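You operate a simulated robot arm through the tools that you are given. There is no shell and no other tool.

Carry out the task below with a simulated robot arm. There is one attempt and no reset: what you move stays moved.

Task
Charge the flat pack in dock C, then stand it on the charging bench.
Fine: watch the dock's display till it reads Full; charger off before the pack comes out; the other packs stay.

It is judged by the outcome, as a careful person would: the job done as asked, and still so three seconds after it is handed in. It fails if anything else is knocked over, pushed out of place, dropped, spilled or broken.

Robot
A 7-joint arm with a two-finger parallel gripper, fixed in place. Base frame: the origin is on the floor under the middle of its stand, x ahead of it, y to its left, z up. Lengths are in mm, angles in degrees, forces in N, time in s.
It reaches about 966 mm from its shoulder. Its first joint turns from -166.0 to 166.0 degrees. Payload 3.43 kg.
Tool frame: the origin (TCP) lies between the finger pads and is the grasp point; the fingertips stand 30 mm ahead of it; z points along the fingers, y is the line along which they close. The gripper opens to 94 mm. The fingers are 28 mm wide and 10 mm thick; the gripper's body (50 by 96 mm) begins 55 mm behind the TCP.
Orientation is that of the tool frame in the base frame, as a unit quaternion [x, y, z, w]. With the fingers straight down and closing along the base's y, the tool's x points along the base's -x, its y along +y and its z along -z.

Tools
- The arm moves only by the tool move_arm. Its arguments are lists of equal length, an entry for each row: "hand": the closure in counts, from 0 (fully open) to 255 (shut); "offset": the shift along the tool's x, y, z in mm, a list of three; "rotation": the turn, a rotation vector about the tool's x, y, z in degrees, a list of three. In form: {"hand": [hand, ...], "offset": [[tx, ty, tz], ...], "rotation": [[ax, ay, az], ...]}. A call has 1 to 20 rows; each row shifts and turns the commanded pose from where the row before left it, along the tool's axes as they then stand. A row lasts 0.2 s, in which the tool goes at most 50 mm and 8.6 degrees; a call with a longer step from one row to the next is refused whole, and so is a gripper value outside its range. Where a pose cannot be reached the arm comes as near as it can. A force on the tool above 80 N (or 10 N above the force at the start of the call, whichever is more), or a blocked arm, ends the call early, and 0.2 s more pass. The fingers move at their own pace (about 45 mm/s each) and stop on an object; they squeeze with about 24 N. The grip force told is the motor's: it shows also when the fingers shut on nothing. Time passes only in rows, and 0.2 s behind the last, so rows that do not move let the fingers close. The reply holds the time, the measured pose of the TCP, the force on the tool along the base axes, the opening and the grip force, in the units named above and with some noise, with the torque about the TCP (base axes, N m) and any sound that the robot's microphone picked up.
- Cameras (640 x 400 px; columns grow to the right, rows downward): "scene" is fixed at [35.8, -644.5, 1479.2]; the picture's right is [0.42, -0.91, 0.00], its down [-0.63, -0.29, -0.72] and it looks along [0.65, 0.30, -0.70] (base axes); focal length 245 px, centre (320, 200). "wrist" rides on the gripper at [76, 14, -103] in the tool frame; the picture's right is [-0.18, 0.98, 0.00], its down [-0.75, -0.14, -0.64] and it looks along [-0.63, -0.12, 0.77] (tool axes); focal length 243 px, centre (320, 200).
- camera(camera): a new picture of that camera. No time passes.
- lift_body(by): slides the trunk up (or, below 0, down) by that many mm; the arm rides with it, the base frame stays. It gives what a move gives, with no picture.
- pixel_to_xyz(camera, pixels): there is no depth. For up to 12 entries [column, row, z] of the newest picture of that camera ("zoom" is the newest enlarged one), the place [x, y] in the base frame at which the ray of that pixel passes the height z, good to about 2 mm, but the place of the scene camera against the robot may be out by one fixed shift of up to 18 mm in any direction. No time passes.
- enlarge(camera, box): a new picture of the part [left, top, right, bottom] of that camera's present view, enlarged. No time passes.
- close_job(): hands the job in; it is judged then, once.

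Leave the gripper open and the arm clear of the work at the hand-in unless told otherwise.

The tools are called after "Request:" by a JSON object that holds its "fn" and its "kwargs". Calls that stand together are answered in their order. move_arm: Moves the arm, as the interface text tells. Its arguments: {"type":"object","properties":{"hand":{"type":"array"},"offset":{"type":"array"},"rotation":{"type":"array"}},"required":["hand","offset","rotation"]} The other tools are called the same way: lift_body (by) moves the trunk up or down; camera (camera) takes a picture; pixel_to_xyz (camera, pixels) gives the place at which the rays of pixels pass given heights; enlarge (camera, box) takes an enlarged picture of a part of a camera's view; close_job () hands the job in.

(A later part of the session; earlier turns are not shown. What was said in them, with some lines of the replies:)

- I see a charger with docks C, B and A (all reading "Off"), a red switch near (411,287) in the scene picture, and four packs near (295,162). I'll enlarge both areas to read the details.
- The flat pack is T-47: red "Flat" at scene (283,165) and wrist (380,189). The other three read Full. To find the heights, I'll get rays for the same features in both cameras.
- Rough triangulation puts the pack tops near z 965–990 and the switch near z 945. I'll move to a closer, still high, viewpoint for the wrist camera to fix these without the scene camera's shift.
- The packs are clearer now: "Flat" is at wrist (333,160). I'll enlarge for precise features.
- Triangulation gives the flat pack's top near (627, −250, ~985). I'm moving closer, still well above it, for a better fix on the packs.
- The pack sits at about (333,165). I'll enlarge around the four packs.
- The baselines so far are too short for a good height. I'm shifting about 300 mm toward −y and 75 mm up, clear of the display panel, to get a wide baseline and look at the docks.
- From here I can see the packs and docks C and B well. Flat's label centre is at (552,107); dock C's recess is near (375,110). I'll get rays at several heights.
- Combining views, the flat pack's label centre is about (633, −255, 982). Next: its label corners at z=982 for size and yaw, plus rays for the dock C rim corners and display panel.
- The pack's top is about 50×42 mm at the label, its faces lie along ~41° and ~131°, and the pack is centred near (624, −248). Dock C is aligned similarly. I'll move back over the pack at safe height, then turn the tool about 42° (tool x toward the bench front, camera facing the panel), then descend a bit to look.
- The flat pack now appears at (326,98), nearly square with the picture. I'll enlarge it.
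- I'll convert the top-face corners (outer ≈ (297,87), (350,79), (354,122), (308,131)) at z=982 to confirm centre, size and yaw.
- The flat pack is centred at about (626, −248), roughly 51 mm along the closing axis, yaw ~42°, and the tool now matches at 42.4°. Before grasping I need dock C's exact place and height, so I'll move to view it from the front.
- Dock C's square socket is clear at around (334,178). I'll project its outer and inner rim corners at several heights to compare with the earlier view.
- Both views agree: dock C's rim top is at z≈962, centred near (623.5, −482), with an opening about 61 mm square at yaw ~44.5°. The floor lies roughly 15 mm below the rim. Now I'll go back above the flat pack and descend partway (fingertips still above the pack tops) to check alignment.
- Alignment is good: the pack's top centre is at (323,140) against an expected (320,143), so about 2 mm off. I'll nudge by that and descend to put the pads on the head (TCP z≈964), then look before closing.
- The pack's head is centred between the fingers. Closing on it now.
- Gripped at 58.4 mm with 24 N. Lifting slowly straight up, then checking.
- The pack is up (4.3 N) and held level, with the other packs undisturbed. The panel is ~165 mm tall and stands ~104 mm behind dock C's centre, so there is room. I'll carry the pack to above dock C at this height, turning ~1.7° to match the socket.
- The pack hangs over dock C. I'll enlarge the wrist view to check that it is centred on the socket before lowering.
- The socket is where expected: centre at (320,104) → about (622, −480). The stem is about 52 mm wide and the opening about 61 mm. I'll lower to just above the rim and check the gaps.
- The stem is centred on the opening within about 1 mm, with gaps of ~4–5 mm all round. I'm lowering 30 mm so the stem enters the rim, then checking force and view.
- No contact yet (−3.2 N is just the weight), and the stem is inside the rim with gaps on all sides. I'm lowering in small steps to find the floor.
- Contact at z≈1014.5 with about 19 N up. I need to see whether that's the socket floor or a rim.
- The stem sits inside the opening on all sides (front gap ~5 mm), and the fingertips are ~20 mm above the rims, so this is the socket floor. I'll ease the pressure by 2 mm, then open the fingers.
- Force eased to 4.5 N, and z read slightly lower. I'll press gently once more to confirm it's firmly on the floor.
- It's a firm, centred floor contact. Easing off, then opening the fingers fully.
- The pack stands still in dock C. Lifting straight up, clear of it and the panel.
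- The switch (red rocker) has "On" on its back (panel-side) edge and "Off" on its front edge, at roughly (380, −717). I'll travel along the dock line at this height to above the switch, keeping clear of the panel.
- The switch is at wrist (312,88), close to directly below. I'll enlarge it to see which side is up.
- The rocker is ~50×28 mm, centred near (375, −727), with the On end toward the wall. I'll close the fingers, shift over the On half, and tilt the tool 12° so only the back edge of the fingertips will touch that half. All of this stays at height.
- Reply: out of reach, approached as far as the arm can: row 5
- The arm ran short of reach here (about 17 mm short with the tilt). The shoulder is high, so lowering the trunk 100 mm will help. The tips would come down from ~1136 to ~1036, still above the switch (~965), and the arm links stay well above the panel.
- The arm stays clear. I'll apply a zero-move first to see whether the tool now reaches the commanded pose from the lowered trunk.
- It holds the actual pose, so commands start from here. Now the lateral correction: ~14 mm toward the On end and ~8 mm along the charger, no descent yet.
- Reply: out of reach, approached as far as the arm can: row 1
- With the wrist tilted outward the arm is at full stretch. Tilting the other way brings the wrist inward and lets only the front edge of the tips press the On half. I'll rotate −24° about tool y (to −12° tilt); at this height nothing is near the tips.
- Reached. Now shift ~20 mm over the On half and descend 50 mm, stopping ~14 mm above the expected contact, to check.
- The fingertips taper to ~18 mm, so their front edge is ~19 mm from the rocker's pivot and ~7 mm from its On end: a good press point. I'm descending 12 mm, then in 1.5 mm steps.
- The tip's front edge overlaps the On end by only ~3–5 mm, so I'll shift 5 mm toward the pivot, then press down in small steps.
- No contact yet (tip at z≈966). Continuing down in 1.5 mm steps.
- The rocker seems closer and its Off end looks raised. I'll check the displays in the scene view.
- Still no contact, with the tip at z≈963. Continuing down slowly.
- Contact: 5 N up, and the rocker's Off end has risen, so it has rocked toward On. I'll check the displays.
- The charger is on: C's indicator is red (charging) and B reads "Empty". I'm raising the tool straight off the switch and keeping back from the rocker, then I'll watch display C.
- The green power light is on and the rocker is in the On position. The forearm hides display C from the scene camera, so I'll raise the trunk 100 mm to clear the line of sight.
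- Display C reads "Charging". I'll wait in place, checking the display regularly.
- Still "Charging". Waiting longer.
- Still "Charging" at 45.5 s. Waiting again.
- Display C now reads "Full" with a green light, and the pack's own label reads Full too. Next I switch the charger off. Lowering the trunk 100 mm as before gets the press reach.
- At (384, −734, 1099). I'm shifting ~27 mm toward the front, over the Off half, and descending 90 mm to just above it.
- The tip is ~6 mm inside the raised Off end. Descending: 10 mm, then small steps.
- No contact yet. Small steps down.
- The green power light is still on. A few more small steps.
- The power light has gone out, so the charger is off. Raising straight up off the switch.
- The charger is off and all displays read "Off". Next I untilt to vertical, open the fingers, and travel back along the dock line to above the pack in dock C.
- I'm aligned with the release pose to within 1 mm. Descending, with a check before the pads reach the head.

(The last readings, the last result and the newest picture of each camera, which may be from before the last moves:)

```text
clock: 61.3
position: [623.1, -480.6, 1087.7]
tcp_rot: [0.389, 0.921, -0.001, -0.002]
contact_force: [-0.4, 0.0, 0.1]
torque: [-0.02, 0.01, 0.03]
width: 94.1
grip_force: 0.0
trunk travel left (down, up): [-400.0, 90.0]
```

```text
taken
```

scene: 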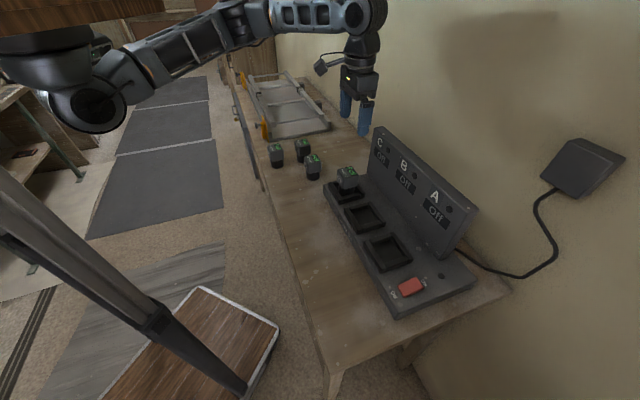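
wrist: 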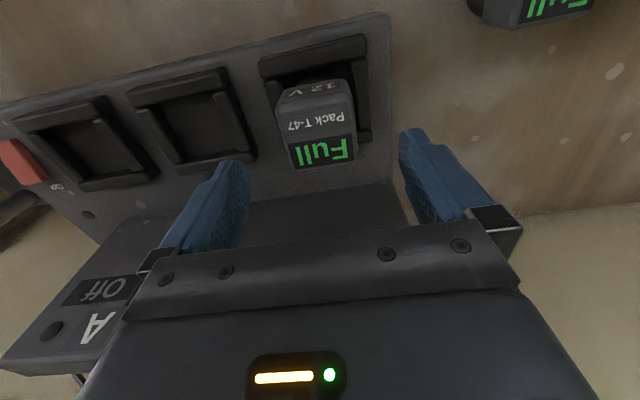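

The pack is centred between the fingers, around (318,130). Descending to the grasp height (z≈1014).

Request:
{"fn": "move_arm", "kwargs": {"hand": [0, 0, 0, 0, 0], "offset": [[0, 0, 22], [0, 0, 22], [0, 0, 18], [0, 0, 11], [0, 0, 0]], "rotation": [[0, 0, 0], [0, 0, 0], [0, 0, 0], [0, 0, 0], [0, 0, 0]]}}

Request:
{"fn": "camera", "kwargs": {"camera": "wrist"}}

Request:
{"fn": "enlarge", "kwargs": {"camera": "scene", "box": [320, 140, 410, 210]}}

```text
clock: 62.5
position: [623.0, -482.5, 1016.9]
tcp_rot: [0.389, 0.921, -0.001, -0.002]
contact_force: [-0.5, 0.7, -0.4]
torque: [-0.02, -0.03, 0.0]
width: 93.8
grip_force: 0.1
trunk travel left (down, up): [-400.0, 90.0]
```

```text
taken
```

wrist: 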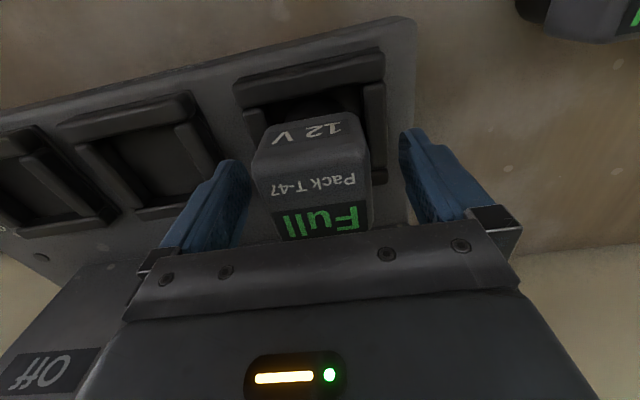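

```text
5.71 times, centred on (365, 175) of scene
```

zoom: 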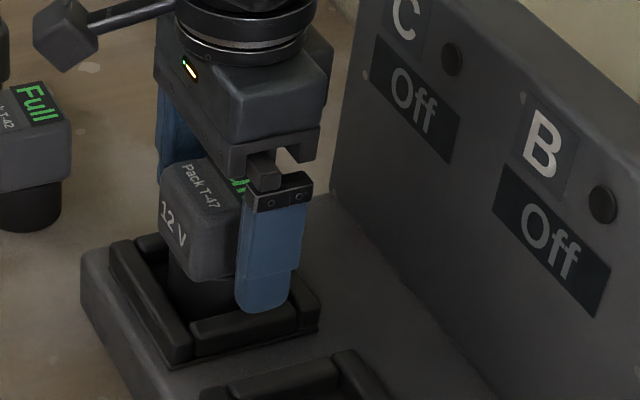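

Everything lines up. I'll lower 2.5 mm more to the earlier grip height and close.

Request:
{"fn": "move_arm", "kwargs": {"hand": [0, 80, 140, 200, 255, 255, 255, 255], "offset": [[0, 0, 2.5], [0, 0, 0], [0, 0, 0], [0, 0, 0], [0, 0, 0], [0, 0, 0], [0, 0, 0], [0, 0, 0]], "rotation": [[0, 0, 0], [0, 0, 0], [0, 0, 0], [0, 0, 0], [0, 0, 0], [0, 0, 0], [0, 0, 0], [0, 0, 0]]}}

```text
clock: 64.3
position: [624.1, -481.9, 1012.7]
tcp_rot: [0.389, 0.921, -0.002, -0.003]
contact_force: [-1.5, -1.2, 0.2]
torque: [0.02, -0.03, 0.02]
width: 58.2
grip_force: 24.3
trunk travel left (down, up): [-400.0, 90.0]
```

Gripped at 58.2 mm. Lifting straight out of the dock.

Request:
{"fn": "move_arm", "kwargs": {"hand": [255, 255, 255, 255, 255, 255], "offset": [[0, 0, -4], [0, 0, -8], [0, 0, -12], [0, 0, -18], [0, 0, -20], [0, 0, -18]], "rotation": [[0, 0, 0], [0, 0, 0], [0, 0, 0], [0, 0, 0], [0, 0, 0], [0, 0, 0]]}}

Request:
{"fn": "camera", "kwargs": {"camera": "wrist"}}

Request:
{"fn": "enlarge", "kwargs": {"camera": "scene", "box": [250, 110, 410, 220]}}

```text
clock: 65.7
position: [623.2, -481.8, 1092.6]
tcp_rot: [0.389, 0.921, -0.002, -0.002]
contact_force: [0.5, 0.2, -3.5]
torque: [-0.01, -0.03, -0.02]
width: 58.2
grip_force: 24.2
trunk travel left (down, up): [-400.0, 90.0]
```

```text
taken
```

wrist: 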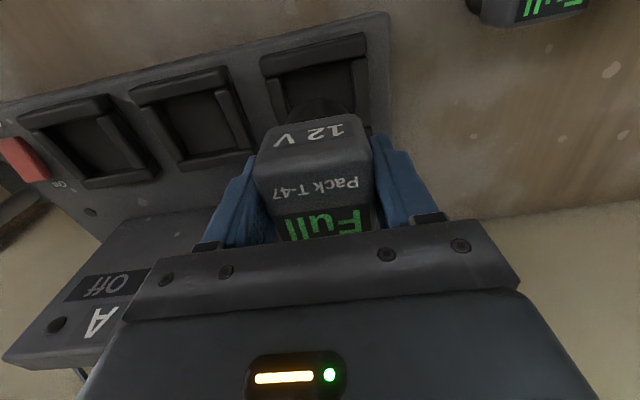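

```text
3.64 times, centred on (330, 165) of scene
```

zoom: 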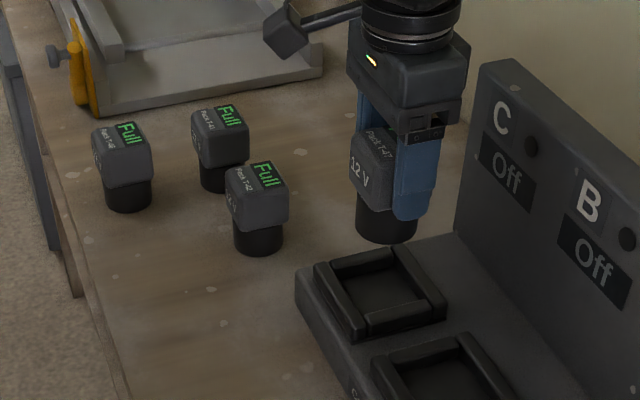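

The pack is out, held level, and reads Full. I'll carry it back at this height to its original free spot at (626, −247), turning back 1.7° to line up as before.

Request:
{"fn": "move_arm", "kwargs": {"hand": [255, 255, 255, 255, 255, 255, 255, 255, 255, 255], "offset": [[20.8, 20.75, 0], [20.8, 20.75, 0], [20.8, 20.75, 0], [20.8, 20.75, 0], [20.8, 20.75, 0], [20.8, 20.75, 0], [20.8, 20.75, 0], [20.8, 20.75, 0], [0, 0, 0], [0, 0, 0]], "rotation": [[0, 0, 0], [0, 0, 0], [0, 0, 0], [0, 0, 0], [0, 0, 0], [0, 0, 0], [0, 0, 0], [0, 0, 0], [0, 0, 1.7], [0, 0, 0]]}}

Request:
{"fn": "camera", "kwargs": {"camera": "wrist"}}

Request:
{"fn": "enlarge", "kwargs": {"camera": "scene", "box": [230, 90, 390, 210]}}

```text
clock: 67.9
position: [628.0, -245.5, 1093.2]
tcp_rot: [0.403, 0.915, -0.002, -0.001]
contact_force: [0.3, 0.1, -2.8]
torque: [-0.01, -0.04, 0.04]
width: 58.2
grip_force: 24.0
trunk travel left (down, up): [-400.0, 90.0]
```

```text
taken
```

wrist: 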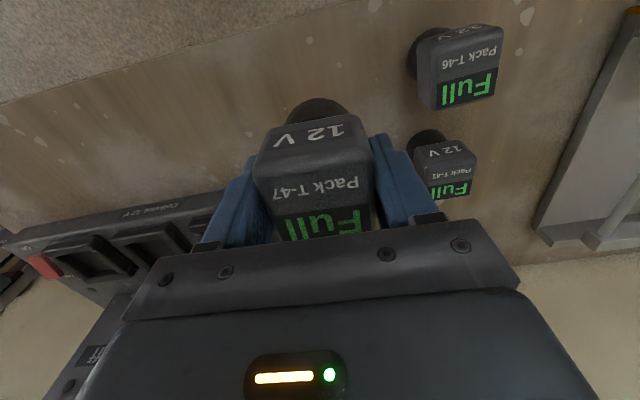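

```text
3.33 times, centred on (310, 150) of scene
```

zoom: 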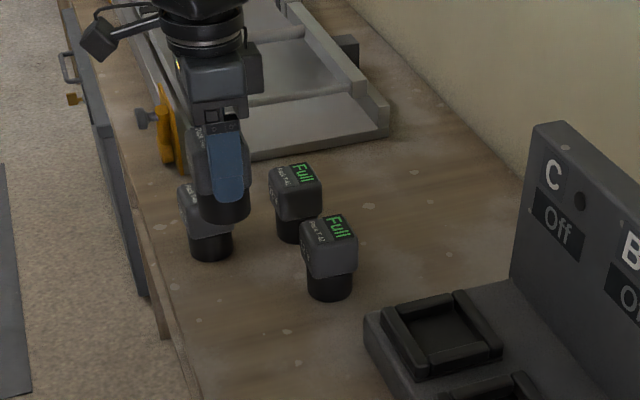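

The spot is free. Lowering to ~7 mm above the bench, then feeling for contact.

Request:
{"fn": "move_arm", "kwargs": {"hand": [255, 255, 255, 255, 255, 255, 255], "offset": [[0, 0, 25], [0, 0, 30], [0, 0, 30], [0, 0, 20], [0, 0, 10], [0, 0, 7], [0, 0, 0]], "rotation": [[0, 0, 0], [0, 0, 0], [0, 0, 0], [0, 0, 0], [0, 0, 0], [0, 0, 0], [0, 0, 0]]}}

Request:
{"fn": "enlarge", "kwargs": {"camera": "scene", "box": [230, 110, 350, 200]}}

```text
clock: 69.5
position: [624.9, -246.8, 971.6]
tcp_rot: [0.402, 0.916, -0.001, -0.002]
contact_force: [0.0, 0.1, -3.9]
torque: [-0.02, 0.02, 0.05]
width: 58.6
grip_force: 24.0
trunk travel left (down, up): [-400.0, 90.0]
```

```text
4.44 times, centred on (290, 155) of scene
```

zoom: 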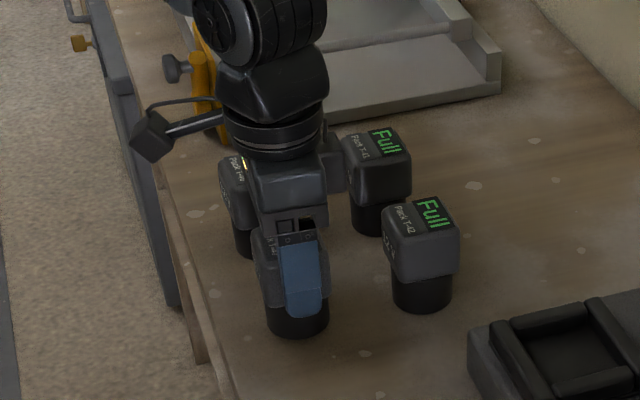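

Still hanging free (−3.9 N). Small steps down until contact.

Request:
{"fn": "move_arm", "kwargs": {"hand": [255, 255, 255, 255, 255], "offset": [[0, 0, 2], [0, 0, 2], [0, 0, 1.5], [0, 0, 1.0], [0, 0, 0]], "rotation": [[0, 0, 0], [0, 0, 0], [0, 0, 0], [0, 0, 0], [0, 0, 0]]}}

```text
clock: 70.7
position: [626.5, -245.7, 964.3]
tcp_rot: [0.403, 0.915, -0.003, -0.002]
contact_force: [-0.2, -0.3, -2.0]
torque: [0.01, 0.02, -0.01]
width: 58.5
grip_force: 23.8
trunk travel left (down, up): [-400.0, 90.0]
```

Request:
{"fn": "move_arm", "kwargs": {"hand": [255, 255, 255], "offset": [[0, 0, 1], [0, 0, 1], [0, 0, 0]], "rotation": [[0, 0, 0], [0, 0, 0], [0, 0, 0]]}}

```text
clock: 71.5
position: [625.6, -246.7, 963.1]
tcp_rot: [0.403, 0.915, -0.002, -0.002]
contact_force: [0.8, 0.1, 17.9]
torque: [0.28, 0.04, 0.03]
width: 58.4
grip_force: 23.8
trunk travel left (down, up): [-400.0, 90.0]
```

The pack is firmly on the bench (18 N). Easing off ~1.3 mm, then opening.

Request:
{"fn": "move_arm", "kwargs": {"hand": [255, 255, 200, 140, 60, 0, 0, 0], "offset": [[0, 0, -1.3], [0, 0, 0], [0, 0, 0], [0, 0, 0], [0, 0, 0], [0, 0, 0], [0, 0, 0], [0, 0, 0]], "rotation": [[0, 0, 0], [0, 0, 0], [0, 0, 0], [0, 0, 0], [0, 0, 0], [0, 0, 0], [0, 0, 0], [0, 0, 0]]}}

Request:
{"fn": "camera", "kwargs": {"camera": "wrist"}}

```text
clock: 73.3
position: [626.0, -246.0, 964.4]
tcp_rot: [0.403, 0.915, -0.002, -0.001]
contact_force: [0.4, -0.2, 0.6]
torque: [0.0, 0.02, -0.03]
width: 93.9
grip_force: 0.0
trunk travel left (down, up): [-400.0, 90.0]
```

```text
taken
```

wrist: 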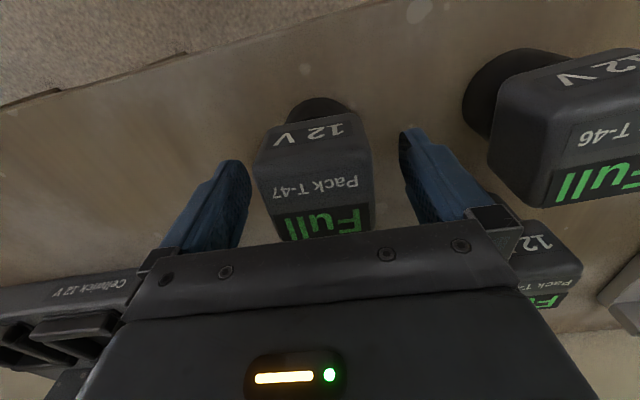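

The pack stands free with the fingers open on both sides. Lifting straight up and clear.

Request:
{"fn": "move_arm", "kwargs": {"hand": [0, 0, 0, 0, 0, 0], "offset": [[0, 0, -12], [0, 0, -28], [0, 0, -40], [0, 0, -45], [0, 0, -45], [0, 0, -45]], "rotation": [[0, 0, 0], [0, 0, 0], [0, 0, 0], [0, 0, 0], [0, 0, 0], [0, 0, 0]]}}

Request:
{"fn": "camera", "kwargs": {"camera": "scene"}}

Request:
{"fn": "camera", "kwargs": {"camera": "wrist"}}

Request:
{"fn": "enlarge", "kwargs": {"camera": "scene", "box": [240, 120, 480, 310]}}

```text
clock: 74.7
position: [625.3, -246.6, 1179.9]
tcp_rot: [0.403, 0.915, -0.002, -0.003]
contact_force: [0.5, -0.5, -0.9]
torque: [0.01, 0.02, 0.01]
width: 93.9
grip_force: 0.1
trunk travel left (down, up): [-400.0, 90.0]
```

```text
taken
```

scene: 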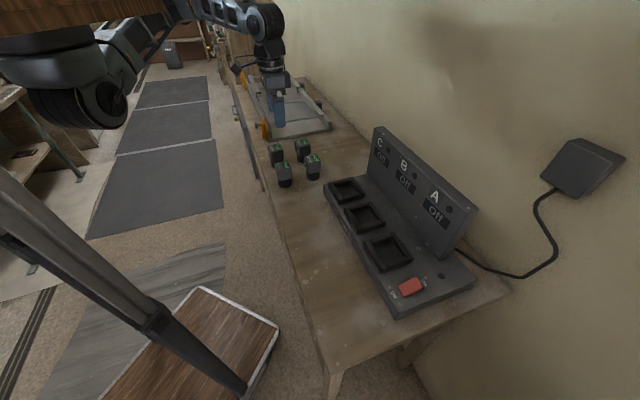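

```text
taken
```

wrist: 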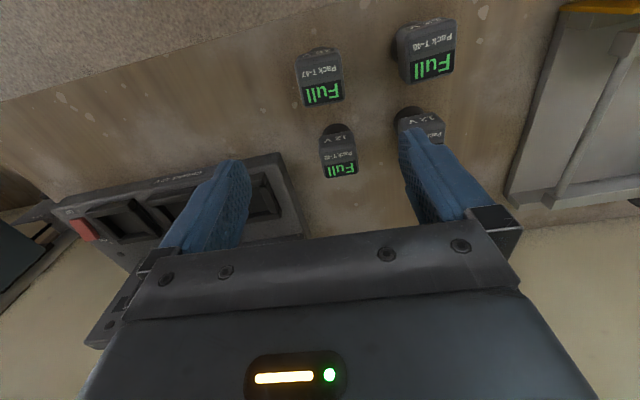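

```text
2.11 times, centred on (360, 215) of scene
```

zoom: 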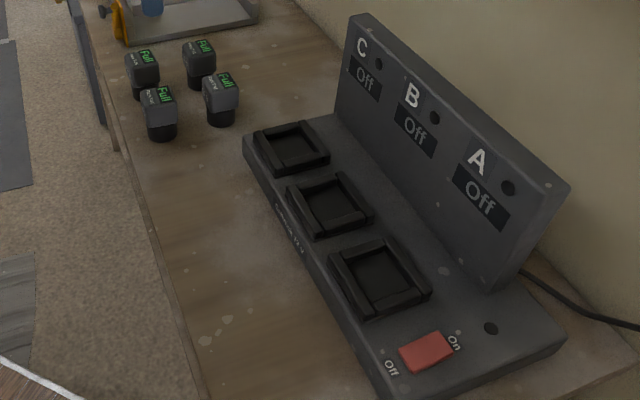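

All four packs stand reading Full, and all displays read Off with the rocker at Off. I'll retract the arm further back from the bench before handing in.

Request:
{"fn": "move_arm", "kwargs": {"hand": [0, 0, 0, 0, 0], "offset": [[0, 0, -20], [25.3, -27.6, -12], [25.3, -27.6, -12], [25.3, -27.6, -12], [25.3, -27.6, -12]], "rotation": [[0, 0, 0], [0, 0, 0], [0, 0, 0], [0, 0, 0], [0, 0, 0]]}}

Request:
{"fn": "enlarge", "kwargs": {"camera": "scene", "box": [240, 120, 360, 195]}}

```text
clock: 75.9
position: [476.1, -245.8, 1250.7]
tcp_rot: [0.402, 0.916, -0.002, -0.002]
contact_force: [0.3, 0.8, 0.3]
torque: [0.02, -0.01, 0.0]
width: 94.1
grip_force: 0.1
trunk travel left (down, up): [-400.0, 90.0]
```

```text
5.33 times, centred on (300, 158) of scene
```

zoom: 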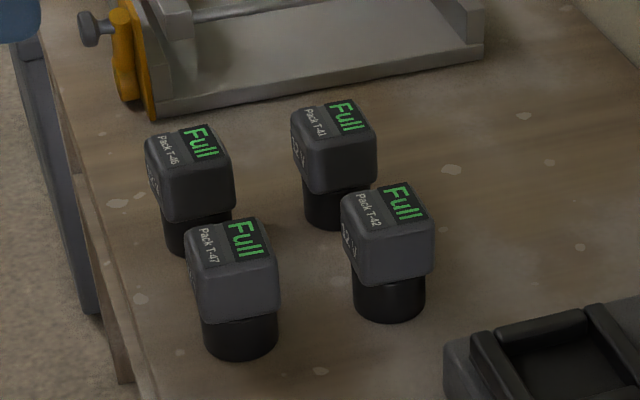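

T-47 stands upright on the bench reading "Full", and the other three packs are where they were. The charger is off, the gripper is open and the arm is clear, so I'm handing in.

Request:
{"fn": "close_job", "kwargs": {}}

```text
The job is handed in.
```

The flat pack, T-47, is charged and standing upright on the charging bench, back in its original spot.

- **Charging:** I set it in dock C and switched the charger on. I watched display C go from "Charging" to "Full"; the pack's own label also reads Full.
- **Charger off first:** I switched the charger off and saw its power light go out before taking the pack out of the dock. All three displays read "Off".
- **Other packs:** The other three packs stayed standing where they were.

I handed in with the gripper open and the arm clear of the bench.
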